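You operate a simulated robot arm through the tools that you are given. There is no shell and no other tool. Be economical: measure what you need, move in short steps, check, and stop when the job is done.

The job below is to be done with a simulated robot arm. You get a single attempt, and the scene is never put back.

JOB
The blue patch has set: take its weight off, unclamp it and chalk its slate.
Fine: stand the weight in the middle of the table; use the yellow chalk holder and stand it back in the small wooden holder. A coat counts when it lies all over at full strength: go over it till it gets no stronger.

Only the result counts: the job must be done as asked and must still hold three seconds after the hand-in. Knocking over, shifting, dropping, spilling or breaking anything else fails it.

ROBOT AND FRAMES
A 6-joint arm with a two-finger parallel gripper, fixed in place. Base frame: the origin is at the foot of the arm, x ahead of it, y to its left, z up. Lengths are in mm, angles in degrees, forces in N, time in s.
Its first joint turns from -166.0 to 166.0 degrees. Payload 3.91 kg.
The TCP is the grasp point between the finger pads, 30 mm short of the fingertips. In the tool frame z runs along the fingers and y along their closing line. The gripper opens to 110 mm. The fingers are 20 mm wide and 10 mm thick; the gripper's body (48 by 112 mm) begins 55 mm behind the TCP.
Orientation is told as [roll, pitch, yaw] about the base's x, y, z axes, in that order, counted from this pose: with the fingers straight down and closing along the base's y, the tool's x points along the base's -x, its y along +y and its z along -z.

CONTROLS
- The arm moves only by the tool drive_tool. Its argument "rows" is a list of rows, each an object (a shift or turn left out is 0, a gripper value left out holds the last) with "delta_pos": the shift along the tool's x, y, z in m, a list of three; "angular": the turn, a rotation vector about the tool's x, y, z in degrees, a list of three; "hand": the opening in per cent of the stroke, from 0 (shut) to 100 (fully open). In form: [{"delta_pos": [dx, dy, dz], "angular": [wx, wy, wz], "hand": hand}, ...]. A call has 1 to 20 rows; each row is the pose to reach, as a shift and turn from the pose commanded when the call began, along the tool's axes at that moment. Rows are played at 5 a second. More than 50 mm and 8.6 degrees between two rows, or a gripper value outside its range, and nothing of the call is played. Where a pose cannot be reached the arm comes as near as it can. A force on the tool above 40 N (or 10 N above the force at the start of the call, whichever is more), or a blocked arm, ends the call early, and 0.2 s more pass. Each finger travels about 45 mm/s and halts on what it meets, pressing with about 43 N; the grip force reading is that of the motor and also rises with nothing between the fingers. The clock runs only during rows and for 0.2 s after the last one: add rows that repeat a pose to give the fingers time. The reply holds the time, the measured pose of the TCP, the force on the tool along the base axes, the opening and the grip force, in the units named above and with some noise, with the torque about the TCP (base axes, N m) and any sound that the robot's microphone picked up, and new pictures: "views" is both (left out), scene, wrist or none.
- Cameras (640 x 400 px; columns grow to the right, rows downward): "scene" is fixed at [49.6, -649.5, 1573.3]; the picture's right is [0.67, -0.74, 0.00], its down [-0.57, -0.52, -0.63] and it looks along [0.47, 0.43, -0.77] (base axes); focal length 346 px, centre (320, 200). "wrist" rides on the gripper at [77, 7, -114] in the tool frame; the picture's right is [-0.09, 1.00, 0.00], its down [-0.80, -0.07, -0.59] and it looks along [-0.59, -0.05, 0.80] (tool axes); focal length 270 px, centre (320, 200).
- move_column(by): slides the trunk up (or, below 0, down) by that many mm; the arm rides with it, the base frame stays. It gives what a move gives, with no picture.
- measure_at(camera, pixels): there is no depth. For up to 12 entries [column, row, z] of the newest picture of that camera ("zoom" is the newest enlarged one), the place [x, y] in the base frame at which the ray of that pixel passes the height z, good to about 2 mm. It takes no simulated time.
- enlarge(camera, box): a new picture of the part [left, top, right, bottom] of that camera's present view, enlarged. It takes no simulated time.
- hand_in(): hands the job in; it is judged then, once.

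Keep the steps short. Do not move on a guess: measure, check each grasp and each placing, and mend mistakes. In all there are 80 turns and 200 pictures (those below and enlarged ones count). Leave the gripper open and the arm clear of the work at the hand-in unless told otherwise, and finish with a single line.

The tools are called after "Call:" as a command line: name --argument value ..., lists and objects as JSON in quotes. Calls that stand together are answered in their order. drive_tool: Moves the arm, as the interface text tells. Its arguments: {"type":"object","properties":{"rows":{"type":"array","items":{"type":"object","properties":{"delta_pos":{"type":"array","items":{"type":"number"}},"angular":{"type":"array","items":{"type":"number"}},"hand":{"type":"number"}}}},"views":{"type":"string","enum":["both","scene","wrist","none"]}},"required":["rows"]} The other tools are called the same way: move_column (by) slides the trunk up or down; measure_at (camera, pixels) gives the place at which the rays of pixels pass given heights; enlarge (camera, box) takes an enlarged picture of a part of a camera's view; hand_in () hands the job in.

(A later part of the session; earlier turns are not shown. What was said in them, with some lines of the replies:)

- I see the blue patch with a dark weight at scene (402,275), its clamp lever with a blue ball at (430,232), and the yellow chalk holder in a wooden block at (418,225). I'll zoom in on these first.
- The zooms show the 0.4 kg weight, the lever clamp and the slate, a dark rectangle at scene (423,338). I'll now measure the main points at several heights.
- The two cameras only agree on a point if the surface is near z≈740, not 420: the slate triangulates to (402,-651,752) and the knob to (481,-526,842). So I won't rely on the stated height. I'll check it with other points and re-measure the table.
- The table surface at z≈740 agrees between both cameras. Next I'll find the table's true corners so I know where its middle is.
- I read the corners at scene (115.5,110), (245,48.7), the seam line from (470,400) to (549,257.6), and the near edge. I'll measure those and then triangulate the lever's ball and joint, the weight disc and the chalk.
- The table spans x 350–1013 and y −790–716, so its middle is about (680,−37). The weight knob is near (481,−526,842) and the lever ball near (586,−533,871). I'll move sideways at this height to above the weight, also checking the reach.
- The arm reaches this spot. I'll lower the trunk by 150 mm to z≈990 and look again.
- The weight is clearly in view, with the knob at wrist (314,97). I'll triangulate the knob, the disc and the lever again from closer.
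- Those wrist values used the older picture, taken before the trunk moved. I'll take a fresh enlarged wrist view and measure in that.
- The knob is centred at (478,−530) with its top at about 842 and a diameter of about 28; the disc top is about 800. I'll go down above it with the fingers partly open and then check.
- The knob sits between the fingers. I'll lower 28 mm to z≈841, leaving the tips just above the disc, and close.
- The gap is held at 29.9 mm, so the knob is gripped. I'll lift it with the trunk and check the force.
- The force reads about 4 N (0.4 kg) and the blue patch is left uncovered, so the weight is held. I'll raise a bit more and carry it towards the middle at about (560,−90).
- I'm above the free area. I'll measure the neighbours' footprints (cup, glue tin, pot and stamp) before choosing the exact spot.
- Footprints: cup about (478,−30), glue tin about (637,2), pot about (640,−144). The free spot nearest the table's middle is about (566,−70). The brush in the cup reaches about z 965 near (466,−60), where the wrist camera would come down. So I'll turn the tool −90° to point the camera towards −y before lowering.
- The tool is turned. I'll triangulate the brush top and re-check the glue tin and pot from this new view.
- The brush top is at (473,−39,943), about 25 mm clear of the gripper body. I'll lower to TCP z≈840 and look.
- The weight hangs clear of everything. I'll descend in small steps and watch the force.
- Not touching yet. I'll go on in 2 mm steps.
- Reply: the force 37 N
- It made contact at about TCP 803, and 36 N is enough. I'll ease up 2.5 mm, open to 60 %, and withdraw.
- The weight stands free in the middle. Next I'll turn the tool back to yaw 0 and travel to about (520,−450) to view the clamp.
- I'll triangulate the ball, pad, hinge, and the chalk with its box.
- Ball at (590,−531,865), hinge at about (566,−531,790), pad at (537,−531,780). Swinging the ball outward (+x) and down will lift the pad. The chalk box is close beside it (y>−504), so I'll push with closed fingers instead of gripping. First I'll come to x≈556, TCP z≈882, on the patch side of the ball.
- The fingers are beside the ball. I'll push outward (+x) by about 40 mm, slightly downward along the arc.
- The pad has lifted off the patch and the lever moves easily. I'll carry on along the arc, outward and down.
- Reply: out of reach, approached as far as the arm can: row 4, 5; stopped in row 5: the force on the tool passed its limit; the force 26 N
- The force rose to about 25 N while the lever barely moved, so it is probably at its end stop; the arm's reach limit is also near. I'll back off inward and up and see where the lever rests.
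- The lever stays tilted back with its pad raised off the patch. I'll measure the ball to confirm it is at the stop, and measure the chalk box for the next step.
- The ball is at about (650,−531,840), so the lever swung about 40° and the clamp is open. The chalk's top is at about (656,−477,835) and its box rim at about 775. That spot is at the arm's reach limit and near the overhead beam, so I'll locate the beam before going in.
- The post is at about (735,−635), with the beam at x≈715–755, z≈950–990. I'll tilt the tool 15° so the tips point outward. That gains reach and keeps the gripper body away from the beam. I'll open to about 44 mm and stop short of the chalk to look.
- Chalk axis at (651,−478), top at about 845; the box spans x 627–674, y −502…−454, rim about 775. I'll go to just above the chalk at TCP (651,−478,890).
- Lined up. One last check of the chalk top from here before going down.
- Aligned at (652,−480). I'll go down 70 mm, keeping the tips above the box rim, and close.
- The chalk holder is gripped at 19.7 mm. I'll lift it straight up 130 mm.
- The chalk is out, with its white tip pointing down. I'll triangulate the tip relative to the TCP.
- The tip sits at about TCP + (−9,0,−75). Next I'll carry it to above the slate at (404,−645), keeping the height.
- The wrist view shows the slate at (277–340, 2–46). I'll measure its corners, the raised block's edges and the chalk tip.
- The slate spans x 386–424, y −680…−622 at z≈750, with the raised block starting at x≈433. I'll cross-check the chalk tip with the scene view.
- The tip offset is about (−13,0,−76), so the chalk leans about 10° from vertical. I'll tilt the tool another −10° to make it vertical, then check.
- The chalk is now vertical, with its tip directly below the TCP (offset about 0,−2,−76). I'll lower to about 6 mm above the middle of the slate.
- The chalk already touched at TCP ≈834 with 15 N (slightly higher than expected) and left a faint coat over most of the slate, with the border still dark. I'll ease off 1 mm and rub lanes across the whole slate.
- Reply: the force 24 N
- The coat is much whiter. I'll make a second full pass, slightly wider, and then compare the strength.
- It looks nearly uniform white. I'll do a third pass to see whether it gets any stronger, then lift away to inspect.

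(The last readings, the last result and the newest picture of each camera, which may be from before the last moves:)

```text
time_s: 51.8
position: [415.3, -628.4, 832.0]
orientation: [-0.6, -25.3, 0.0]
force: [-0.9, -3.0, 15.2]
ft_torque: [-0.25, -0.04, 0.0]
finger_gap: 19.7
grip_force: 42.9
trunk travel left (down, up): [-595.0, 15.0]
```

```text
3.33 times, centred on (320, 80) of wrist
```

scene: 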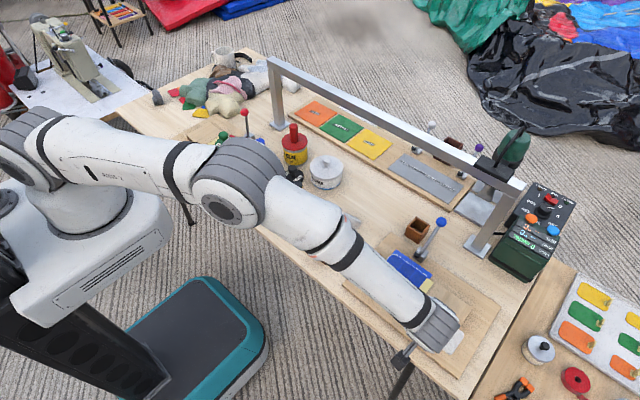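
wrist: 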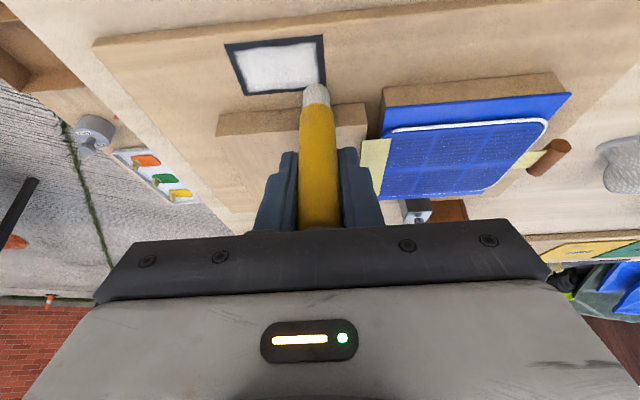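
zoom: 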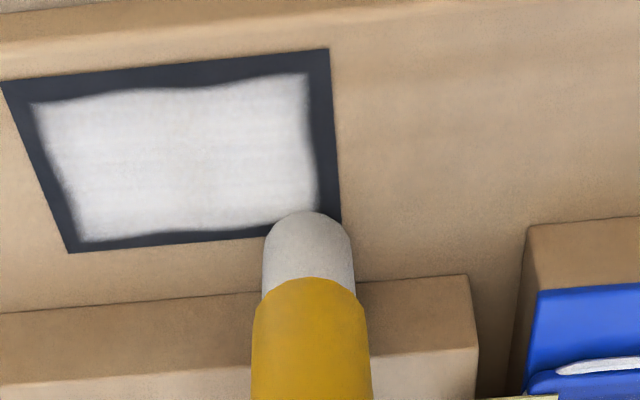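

Compared with the same view after the first pass, the coat is no stronger, so it is saturated. I'll lift straight up 120 mm.

Call:
drive_tool --rows '[{"delta_pos": [-0.0085, 0, -0.018]}, {"delta_pos": [-0.0256, 0, -0.054]}, {"delta_pos": [-0.0427, 0, -0.09]}, {"delta_pos": [-0.0512, 0, -0.1085]}, {"delta_pos": [-0.0512, 0, -0.1085]}]' --views "wrist"

```text
time_s: 53.0
position: [416.4, -628.7, 953.4]
orientation: [-0.5, -25.3, 0.0]
force: [0.2, 0.3, -1.2]
ft_torque: [-0.01, 0.01, 0.0]
finger_gap: 19.8
grip_force: 43.6
trunk travel left (down, up): [-595.0, 15.0]
```

wrist: 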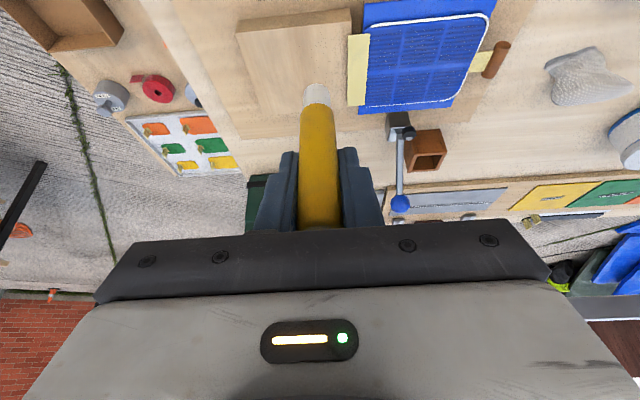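

Next I'll carry it to about (600,−478), just short of the box, and re-measure the tip and the box there.

Call:
drive_tool --rows '[{"delta_pos": [-0.0277, 0.025, 0.0131]}, {"delta_pos": [-0.0554, 0.05, 0.0262]}, {"delta_pos": [-0.0832, 0.0755, 0.0393]}, {"delta_pos": [-0.1109, 0.1005, 0.0524]}, {"delta_pos": [-0.1386, 0.126, 0.0655]}, {"delta_pos": [-0.1663, 0.151, 0.0786]}, {"delta_pos": [-0.1663, 0.151, 0.0786]}]' --views "both"

Call:
enlarge --camera "wrist" --box '[240, 20, 400, 140]'

Call:
enlarge --camera "scene" --box '[380, 170, 480, 270]'

```text
time_s: 54.6
position: [601.0, -481.5, 949.5]
orientation: [-0.6, -25.2, 0.0]
force: [-0.2, 0.2, 0.2]
ft_torque: [0.0, 0.0, 0.03]
finger_gap: 19.8
grip_force: 43.7
trunk travel left (down, up): [-595.0, 15.0]
```

scene: 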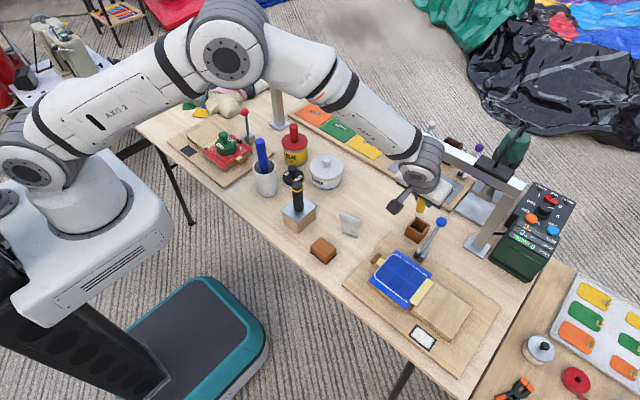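
wrist: 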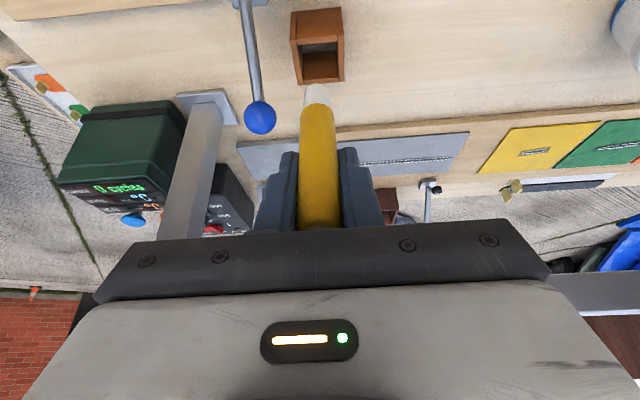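

```text
3.33 times, centred on (320, 80) of wrist
```

zoom: 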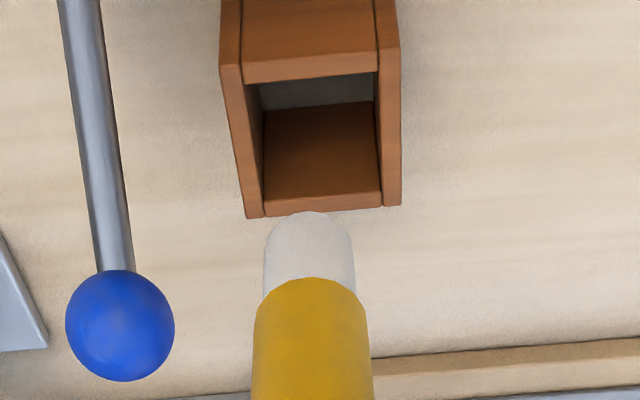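

```text
4.00 times, centred on (430, 220) of scene
```

zoom: 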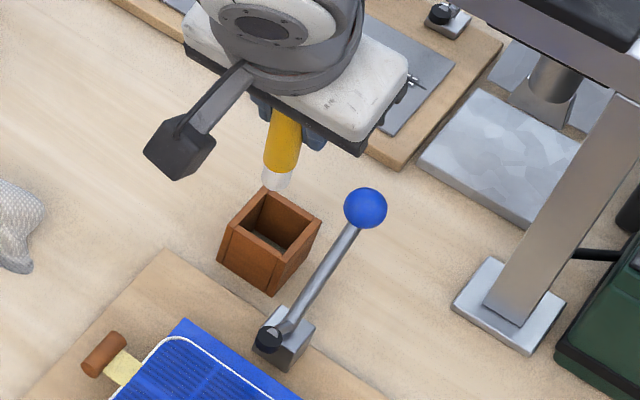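

Call:
measure_at --camera "wrist" --pixels '[[290, 39.5, 780], [344, 33.5, 780], [298, 85, 780], [344.3, 81.5, 780], [316.5, 86.5, 873], [316.5, 86.5, 880]]'

Call:
measure_at --camera "zoom" --pixels '[[230, 228, 780], [264, 188, 780], [321, 220, 780], [275, 264, 780], [275, 186, 873], [275, 186, 880], [230, 228, 790], [321, 220, 790]]'

```text
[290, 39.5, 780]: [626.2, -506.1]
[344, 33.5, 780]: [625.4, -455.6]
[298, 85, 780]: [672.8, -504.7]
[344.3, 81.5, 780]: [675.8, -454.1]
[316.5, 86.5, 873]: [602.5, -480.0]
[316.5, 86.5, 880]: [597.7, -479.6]
```

```text
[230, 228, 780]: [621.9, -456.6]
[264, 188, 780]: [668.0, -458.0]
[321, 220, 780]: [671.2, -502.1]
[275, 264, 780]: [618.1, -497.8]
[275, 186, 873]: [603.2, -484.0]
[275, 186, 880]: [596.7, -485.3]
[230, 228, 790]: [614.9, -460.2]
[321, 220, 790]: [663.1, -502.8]
```

Box centre is at (650,−479.5) and the tip at (601,−482). I'll move over the box centre, then lower to TCP 845 with the tip just inside the rim.

Call:
drive_tool --rows '[{"delta_pos": [-0.022, 0.001, 0.0104]}, {"delta_pos": [-0.0443, 0.0015, 0.0209]}, {"delta_pos": [-0.0315, 0.0015, 0.048]}, {"delta_pos": [-0.016, 0.0015, 0.081]}, {"delta_pos": [-0.0081, 0.0015, 0.0978]}, {"delta_pos": [-0.0081, 0.0015, 0.0978]}]' --views "both"

Call:
enlarge --camera "scene" --box '[380, 170, 480, 270]'

Call:
enlarge --camera "wrist" --box '[240, 20, 400, 140]'

```text
time_s: 56.0
position: [649.7, -479.0, 864.6]
orientation: [-0.6, -25.2, -0.1]
force: [0.0, -0.1, 0.0]
ft_torque: [-0.01, 0.02, -0.01]
finger_gap: 19.8
grip_force: 42.9
trunk travel left (down, up): [-595.0, 15.0]
```

scene: 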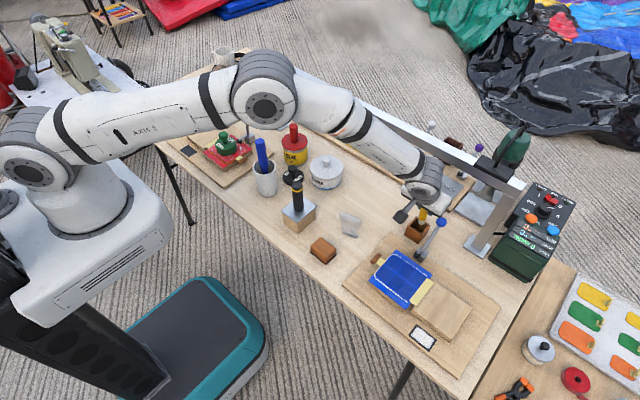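
wrist: 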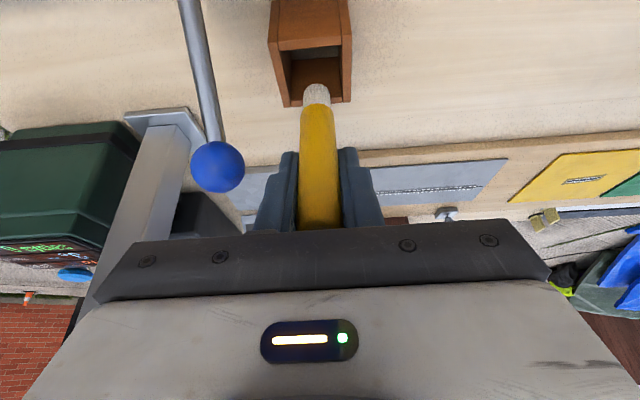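

```text
4.00 times, centred on (430, 220) of scene
```

zoom: 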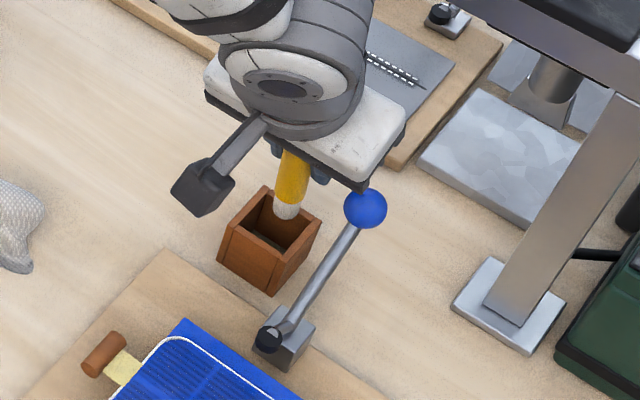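

```text
3.33 times, centred on (320, 80) of wrist
```

zoom: 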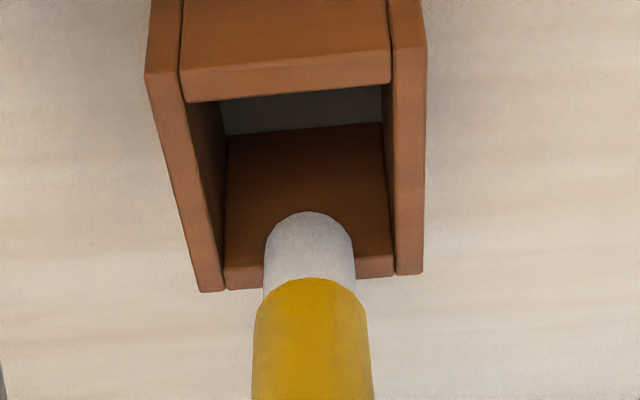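

The tip is about 10 mm above the rim. I'll check its horizontal position against the hole before inserting.

Call:
measure_at --camera "zoom" --pixels '[[310, 228, 789], [182, 90, 777], [390, 70, 777], [225, 285, 777], [395, 272, 777], [310, 228, 783]]'

Call:
measure_at --camera "scene" --pixels '[[418.7, 219.5, 789], [413.5, 212, 777], [428, 220, 777], [419, 231, 777], [405, 222, 777]]'

```text
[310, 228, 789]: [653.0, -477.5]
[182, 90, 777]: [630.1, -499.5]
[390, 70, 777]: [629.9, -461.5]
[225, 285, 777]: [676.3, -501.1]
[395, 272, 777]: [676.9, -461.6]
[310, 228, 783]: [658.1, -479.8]
```

```text
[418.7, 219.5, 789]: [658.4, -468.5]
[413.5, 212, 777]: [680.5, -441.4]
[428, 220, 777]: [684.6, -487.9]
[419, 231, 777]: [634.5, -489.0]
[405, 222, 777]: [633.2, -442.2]
```

The tip (653,−478) is centred in the hole. I'll insert down to TCP ≈826 in small steps.

Call:
drive_tool --rows '[{"delta_pos": [0.0043, -0.001, 0.009]}, {"delta_pos": [0.0085, -0.001, 0.0181]}, {"delta_pos": [0.0128, -0.001, 0.0272]}, {"delta_pos": [0.0164, -0.001, 0.0349]}, {"delta_pos": [0.0164, -0.001, 0.0349]}]' --views "wrist"

```text
time_s: 56.6
position: [652.7, -482.0, 863.6]
orientation: [-1.1, -26.0, 0.1]
force: [-2.8, 2.3, 20.5]
ft_torque: [0.24, 0.04, 0.02]
finger_gap: 19.8
grip_force: 42.3
trunk travel left (down, up): [-595.0, 15.0]
stopped in row 2: the force on the tool passed its limit (the readings are from after the stop); the commanded pose is now the measured one
```

wrist: 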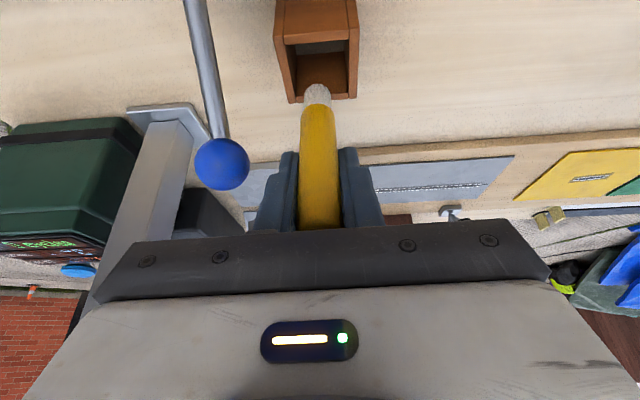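

It met something at the tip with 20 N, so the rim is higher or the hole is nearer than I estimated. I'll lift 20 mm and re-measure.

Call:
drive_tool --rows '[{"delta_pos": [-0.0043, 0, -0.009]}, {"delta_pos": [-0.0085, 0, -0.018]}, {"delta_pos": [-0.0085, 0, -0.018]}]' --views "both"

Call:
enlarge --camera "wrist" --box '[240, 20, 400, 140]'

Call:
enlarge --camera "scene" --box '[390, 190, 450, 250]'

```text
time_s: 57.4
position: [652.5, -481.1, 877.9]
orientation: [-0.7, -25.6, 0.1]
force: [0.0, 0.7, 0.1]
ft_torque: [-0.04, 0.0, -0.04]
finger_gap: 19.8
grip_force: 43.1
trunk travel left (down, up): [-595.0, 15.0]
```

scene: 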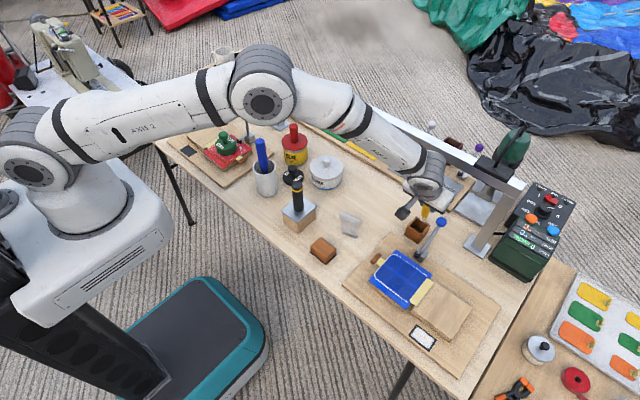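
wrist: 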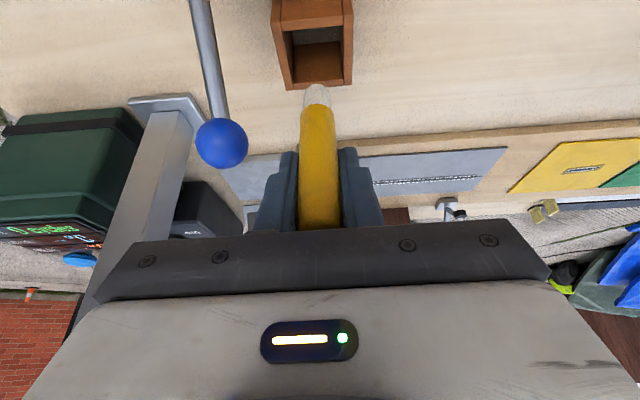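

```text
3.33 times, centred on (320, 80) of wrist
```

zoom: 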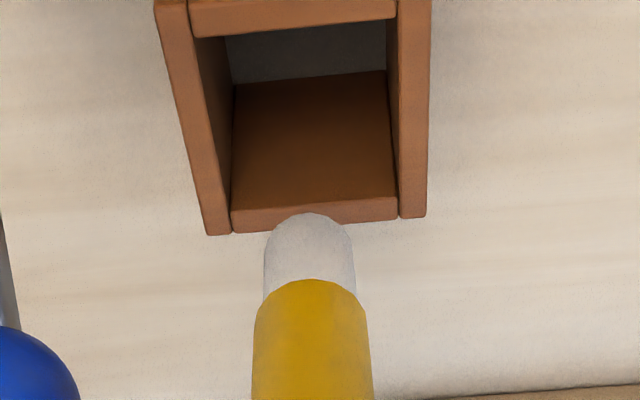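

```text
6.67 times, centred on (420, 220) of scene
```

zoom: 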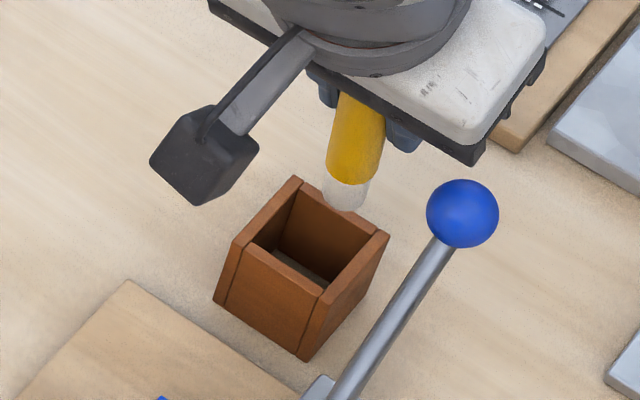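

Call:
measure_at --camera "zoom" --pixels '[[301, 360, 742], [213, 301, 742], [322, 290, 780], [322, 290, 800], [237, 240, 780], [237, 240, 800], [297, 178, 800], [389, 235, 800], [346, 207, 800], [346, 207, 790]]'

Call:
measure_at --camera "wrist" --pixels '[[286.5, 20, 780], [286.5, 20, 800], [292, 90, 780], [292, 90, 800], [352, 85, 800], [317, 88, 800], [317, 88, 790], [348, 17, 790]]'

```text
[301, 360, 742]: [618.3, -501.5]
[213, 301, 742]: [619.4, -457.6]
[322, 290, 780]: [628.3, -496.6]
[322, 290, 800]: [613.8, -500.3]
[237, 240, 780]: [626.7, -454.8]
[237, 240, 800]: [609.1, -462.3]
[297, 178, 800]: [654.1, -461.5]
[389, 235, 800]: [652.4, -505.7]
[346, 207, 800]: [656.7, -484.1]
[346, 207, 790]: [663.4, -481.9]
```

```text
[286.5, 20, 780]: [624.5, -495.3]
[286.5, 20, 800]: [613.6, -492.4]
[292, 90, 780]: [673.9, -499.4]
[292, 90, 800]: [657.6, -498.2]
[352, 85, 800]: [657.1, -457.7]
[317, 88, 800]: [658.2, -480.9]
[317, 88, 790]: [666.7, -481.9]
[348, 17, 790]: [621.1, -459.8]
```

Using the box's base edge on the table, the rim is actually at z≈790 with its centre at (641,−480), while the tip is at (656,−482). I'll shift −15 mm in x and then insert slowly.

Call:
drive_tool --rows '[{"delta_pos": [0.007, 0.001, -0.0032]}, {"delta_pos": [0.0136, 0.0015, -0.0064]}, {"delta_pos": [0.0136, 0.0015, -0.0064]}, {"delta_pos": [0.0179, 0.0015, 0.0027]}, {"delta_pos": [0.0221, 0.0015, 0.0117]}, {"delta_pos": [0.0243, 0.0015, 0.0162]}, {"delta_pos": [0.0264, 0.0015, 0.0207]}, {"delta_pos": [0.0264, 0.0015, 0.0207]}]' --views "both"

Call:
enlarge --camera "scene" --box '[390, 190, 450, 250]'

Call:
enlarge --camera "wrist" --box '[240, 20, 400, 140]'

```text
time_s: 59.2
position: [638.9, -479.6, 848.5]
orientation: [-0.9, -25.6, 0.0]
force: [-0.2, 0.2, 0.7]
ft_torque: [0.02, 0.02, 0.0]
finger_gap: 19.8
grip_force: 42.4
trunk travel left (down, up): [-595.0, 15.0]
```

scene: 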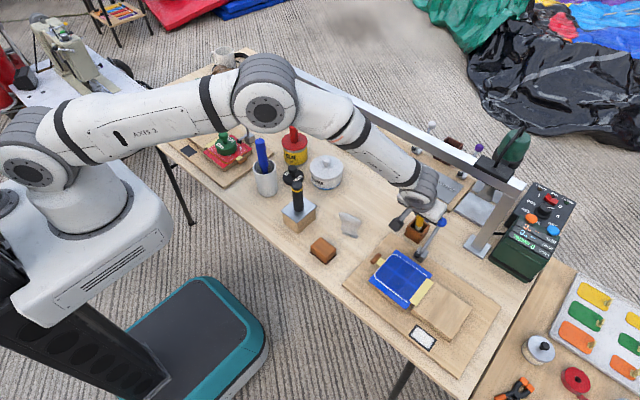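
wrist: 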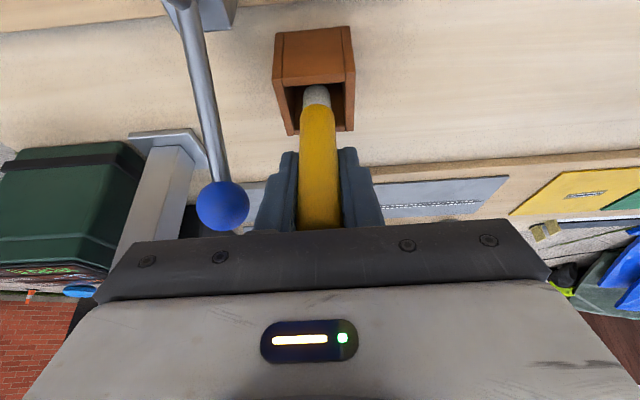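

```text
6.67 times, centred on (420, 220) of scene
```

zoom: 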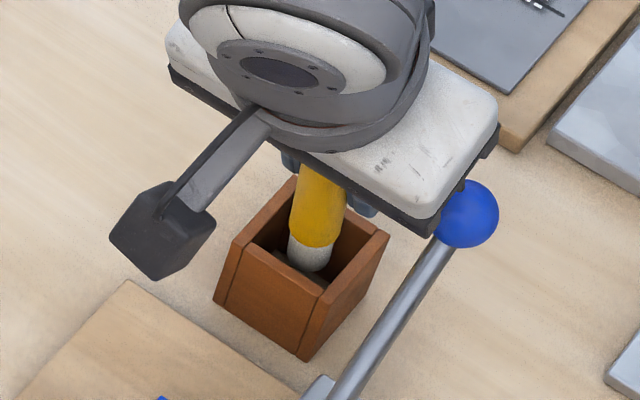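

```text
3.33 times, centred on (320, 80) of wrist
```

zoom: 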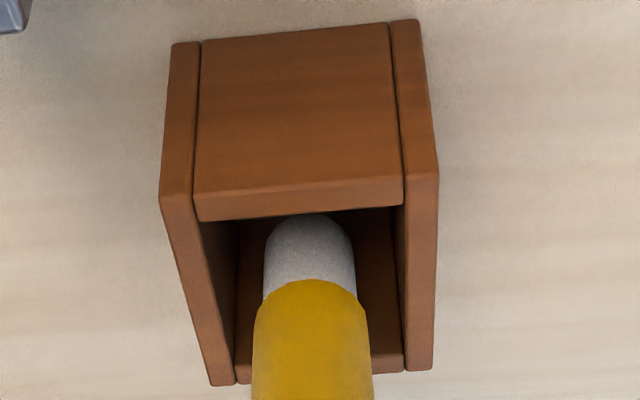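

The tip is inside the box with no contact. I'll continue down slowly.

Call:
drive_tool --rows '[{"delta_pos": [0.0026, 0, 0.0054]}, {"delta_pos": [0.0052, 0, 0.0108]}, {"delta_pos": [0.0073, 0, 0.0153]}, {"delta_pos": [0.009, 0, 0.019]}, {"delta_pos": [0.0103, 0, 0.0217]}, {"delta_pos": [0.0103, 0, 0.0217]}]' --views "both"

```text
time_s: 60.6
position: [637.4, -480.2, 823.4]
orientation: [-0.9, -25.8, 0.0]
force: [0.6, 0.3, -0.2]
ft_torque: [-0.02, 0.01, -0.05]
finger_gap: 19.8
grip_force: 43.0
trunk travel left (down, up): [-595.0, 15.0]
```

scene: 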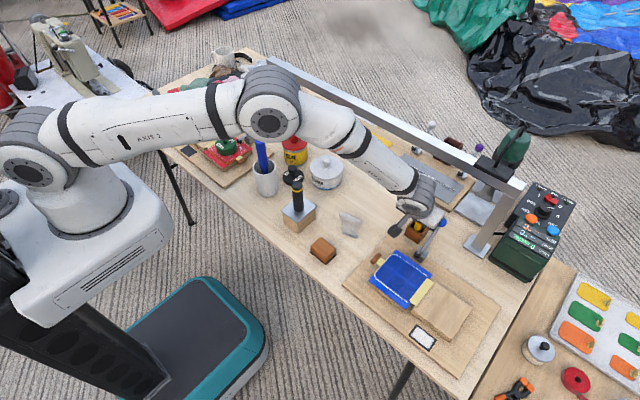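
wrist: 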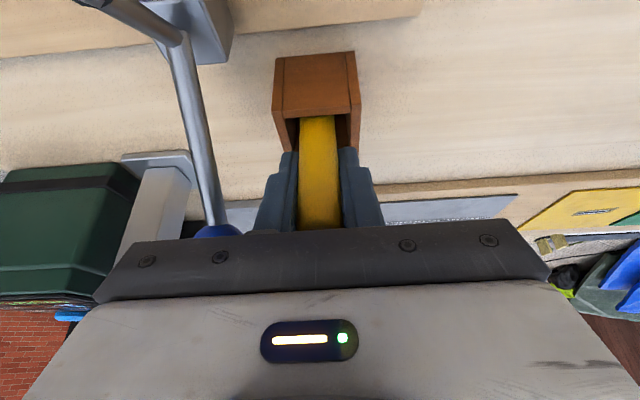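

No contact yet. I'll go on in 1 mm steps.

Call:
drive_tool --rows '[{"delta_pos": [0.0004, 0, 0.0009]}, {"delta_pos": [0.0009, 0, 0.0018]}, {"delta_pos": [0.0013, 0, 0.0027]}, {"delta_pos": [0.0013, 0, 0.0027]}]' --views "none"

```text
time_s: 61.6
position: [637.7, -481.0, 821.1]
orientation: [-0.8, -25.7, 0.1]
force: [-1.1, -0.3, -0.3]
ft_torque: [-0.01, 0.0, 0.04]
finger_gap: 20.0
grip_force: 43.1
trunk travel left (down, up): [-595.0, 15.0]
```

Call:
drive_tool --rows '[{"delta_pos": [0.0004, 0, 0.0009]}, {"delta_pos": [0.0009, 0, 0.0018]}, {"delta_pos": [0.0013, 0, 0.0027]}, {"delta_pos": [0.0013, 0, 0.0027]}]' --views "none"

```text
time_s: 62.6
position: [637.7, -480.8, 819.5]
orientation: [-1.0, -25.7, -0.1]
force: [1.8, -1.0, 14.0]
ft_torque: [-0.11, -0.26, 0.02]
finger_gap: 19.8
grip_force: 43.0
trunk travel left (down, up): [-595.0, 15.0]
```

It is seated: 14 N of contact at TCP 819.5, the same height as when I picked it up. I'll ease up slightly, open to 40 %, and withdraw straight up.

Call:
drive_tool --rows '[{"delta_pos": [-0.0005, 0, -0.001]}, {"delta_pos": [-0.0005, 0, -0.001], "hand": 40}, {"delta_pos": [-0.0005, 0, -0.001], "hand": 40}, {"delta_pos": [-0.0005, 0, -0.001], "hand": 40}, {"delta_pos": [-0.0043, 0, -0.009], "hand": 40}, {"delta_pos": [-0.0171, 0, -0.036], "hand": 40}, {"delta_pos": [-0.0341, 0, -0.0724], "hand": 40}, {"delta_pos": [-0.0512, 0, -0.1085], "hand": 40}, {"delta_pos": [-0.0512, 0, -0.1085], "hand": 40}]' --views "both"

Call:
enlarge --camera "scene" --box '[380, 180, 470, 270]'

```text
time_s: 64.6
position: [639.2, -480.4, 936.3]
orientation: [-0.8, -25.7, 0.1]
force: [-0.6, 0.3, -0.4]
ft_torque: [0.0, -0.02, 0.01]
finger_gap: 44.2
grip_force: 0.1
trunk travel left (down, up): [-595.0, 15.0]
```

scene: 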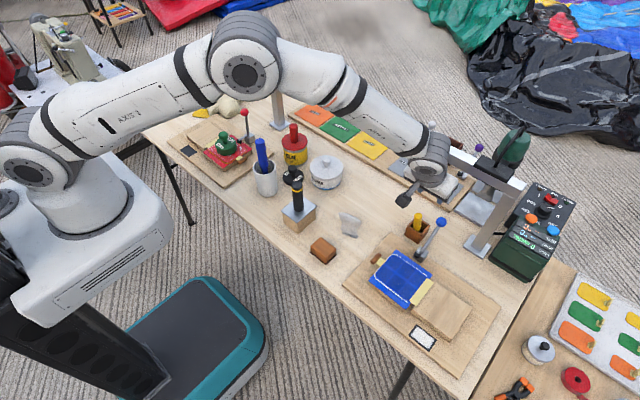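
wrist: 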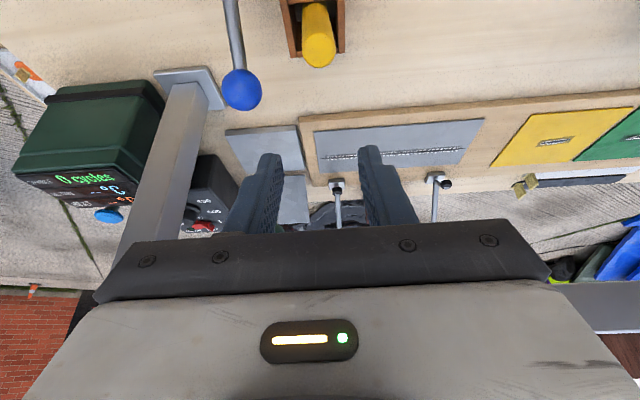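

```text
4.44 times, centred on (425, 225) of scene
```

zoom: 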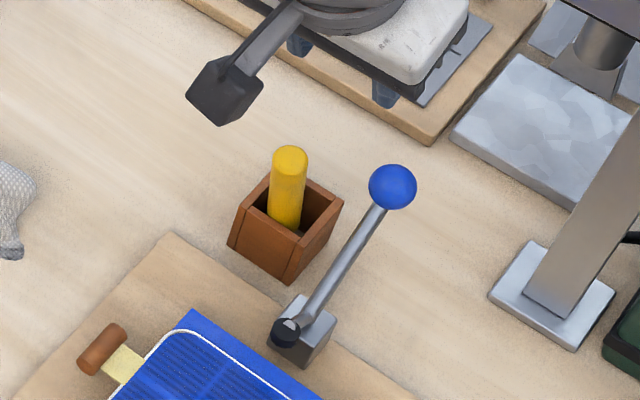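

The chalk holder stands in its box and the lever stays open. I'll back the arm off, open the gripper, straighten it, and inspect the result.

Call:
drive_tool --rows '[{"delta_pos": [0.015, 0.015, -0.038]}, {"delta_pos": [0.03, 0.04, -0.07], "hand": 100}, {"delta_pos": [0.045, 0.07, -0.1], "hand": 100}, {"delta_pos": [0.065, 0.1, -0.125], "hand": 100}, {"delta_pos": [0.092, 0.13, -0.155], "hand": 100}, {"delta_pos": [0.11, 0.16, -0.165], "angular": [0, 8, 0], "hand": 100}, {"delta_pos": [0.13, 0.19, -0.175], "angular": [0, 16, 0], "hand": 100}, {"delta_pos": [0.15, 0.22, -0.185], "angular": [0, 24, 0], "hand": 100}, {"delta_pos": [0.15, 0.22, -0.185], "angular": [0, 25.5, 0], "hand": 100}]' --views "both"

Call:
enlarge --camera "scene" --box '[370, 200, 480, 370]'

Call:
enlarge --camera "scene" --box '[400, 315, 450, 365]'

Call:
enlarge --camera "scene" --box '[160, 90, 380, 270]'

```text
refused: row 5 steps farther than a row can; nothing moved
```

```text
2.35 times, centred on (425, 285) of scene
```

zoom: 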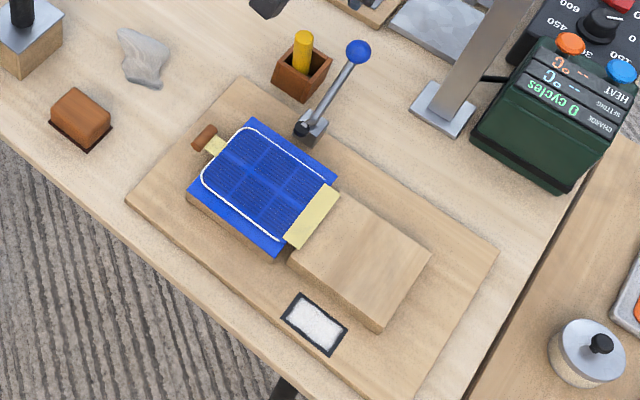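

```text
8.00 times, centred on (425, 340) of scene
```

zoom: 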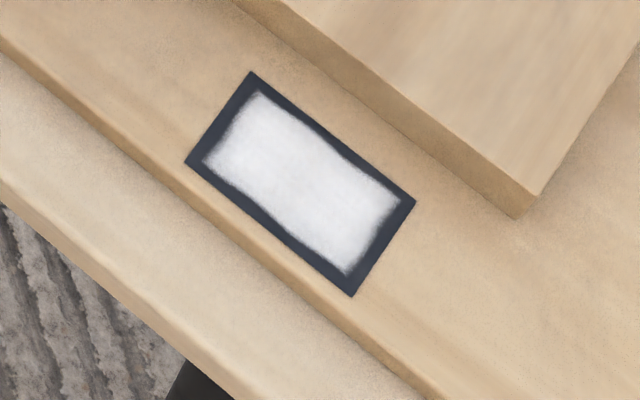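

```text
2.22 times, centred on (270, 180) of scene
```

zoom: 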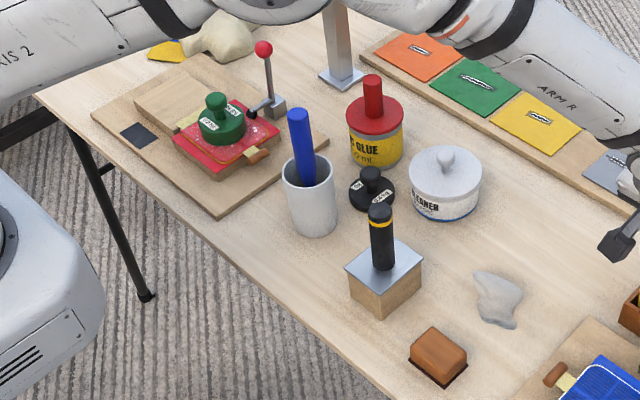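

The slate is evenly white, the clamp is open and the weight stands upright. The retreat was refused because one step was too long, so I'll repeat it with shorter steps.

Call:
drive_tool --rows '[{"delta_pos": [0.01, 0.01, -0.03]}, {"delta_pos": [0.02, 0.025, -0.06], "hand": 100}, {"delta_pos": [0.035, 0.045, -0.085], "hand": 100}, {"delta_pos": [0.05, 0.07, -0.105], "hand": 100}, {"delta_pos": [0.065, 0.095, -0.125], "hand": 100}, {"delta_pos": [0.08, 0.12, -0.14], "angular": [0, 8, 0], "hand": 100}, {"delta_pos": [0.095, 0.145, -0.15], "angular": [0, 16, 0], "hand": 100}, {"delta_pos": [0.11, 0.17, -0.16], "angular": [0, 24, 0], "hand": 100}, {"delta_pos": [0.125, 0.19, -0.17], "angular": [0, 25.5, 0], "hand": 100}, {"delta_pos": [0.125, 0.19, -0.17], "angular": [0, 25.5, 0], "hand": 100}]' --views "both"

Call:
enlarge --camera "scene" --box '[370, 200, 480, 370]'

```text
time_s: 66.8
position: [450.9, -286.5, 1035.1]
orientation: [-0.8, -0.1, -0.4]
force: [0.6, 0.8, 0.4]
ft_torque: [0.01, -0.01, -0.01]
finger_gap: 109.7
grip_force: 0.1
trunk travel left (down, up): [-595.0, 15.0]
```

scene: 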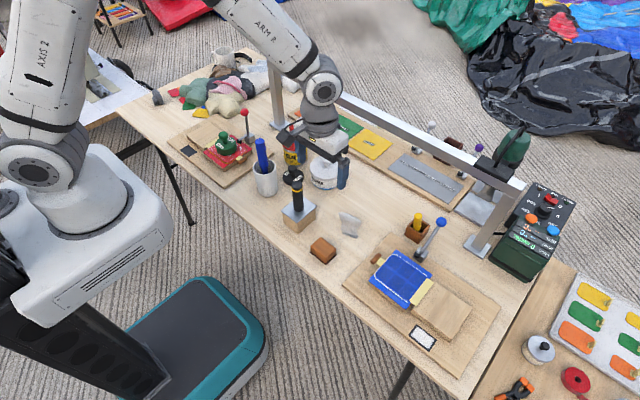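
wrist: 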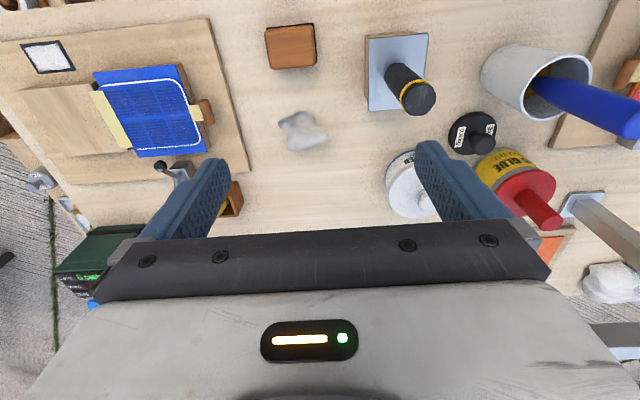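

```text
2.35 times, centred on (425, 285) of scene
```

zoom: 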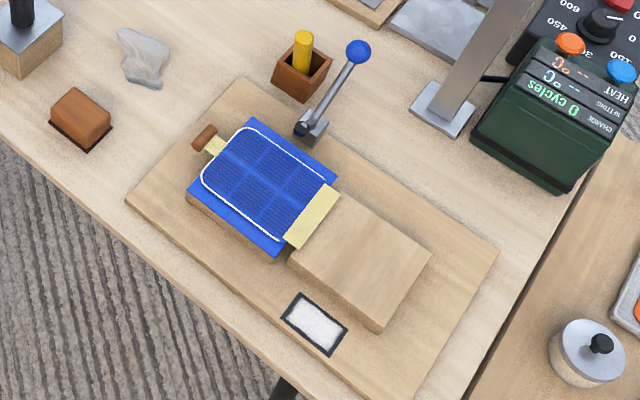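

The weight stands in the middle, the clamp is open, the slate is fully chalked and the chalk holder is back in its box. The arm is clear with the gripper open, so I'm handing in.

Call:
hand_in

```text
The job is handed in.
```

The job is handed in: the blue patch's clamp is open, its slate is chalked to full white, the yellow chalk holder is back in its box, and the weight stands upright at the nearest reachable free spot to the table's centre, about 12 cm short of it.
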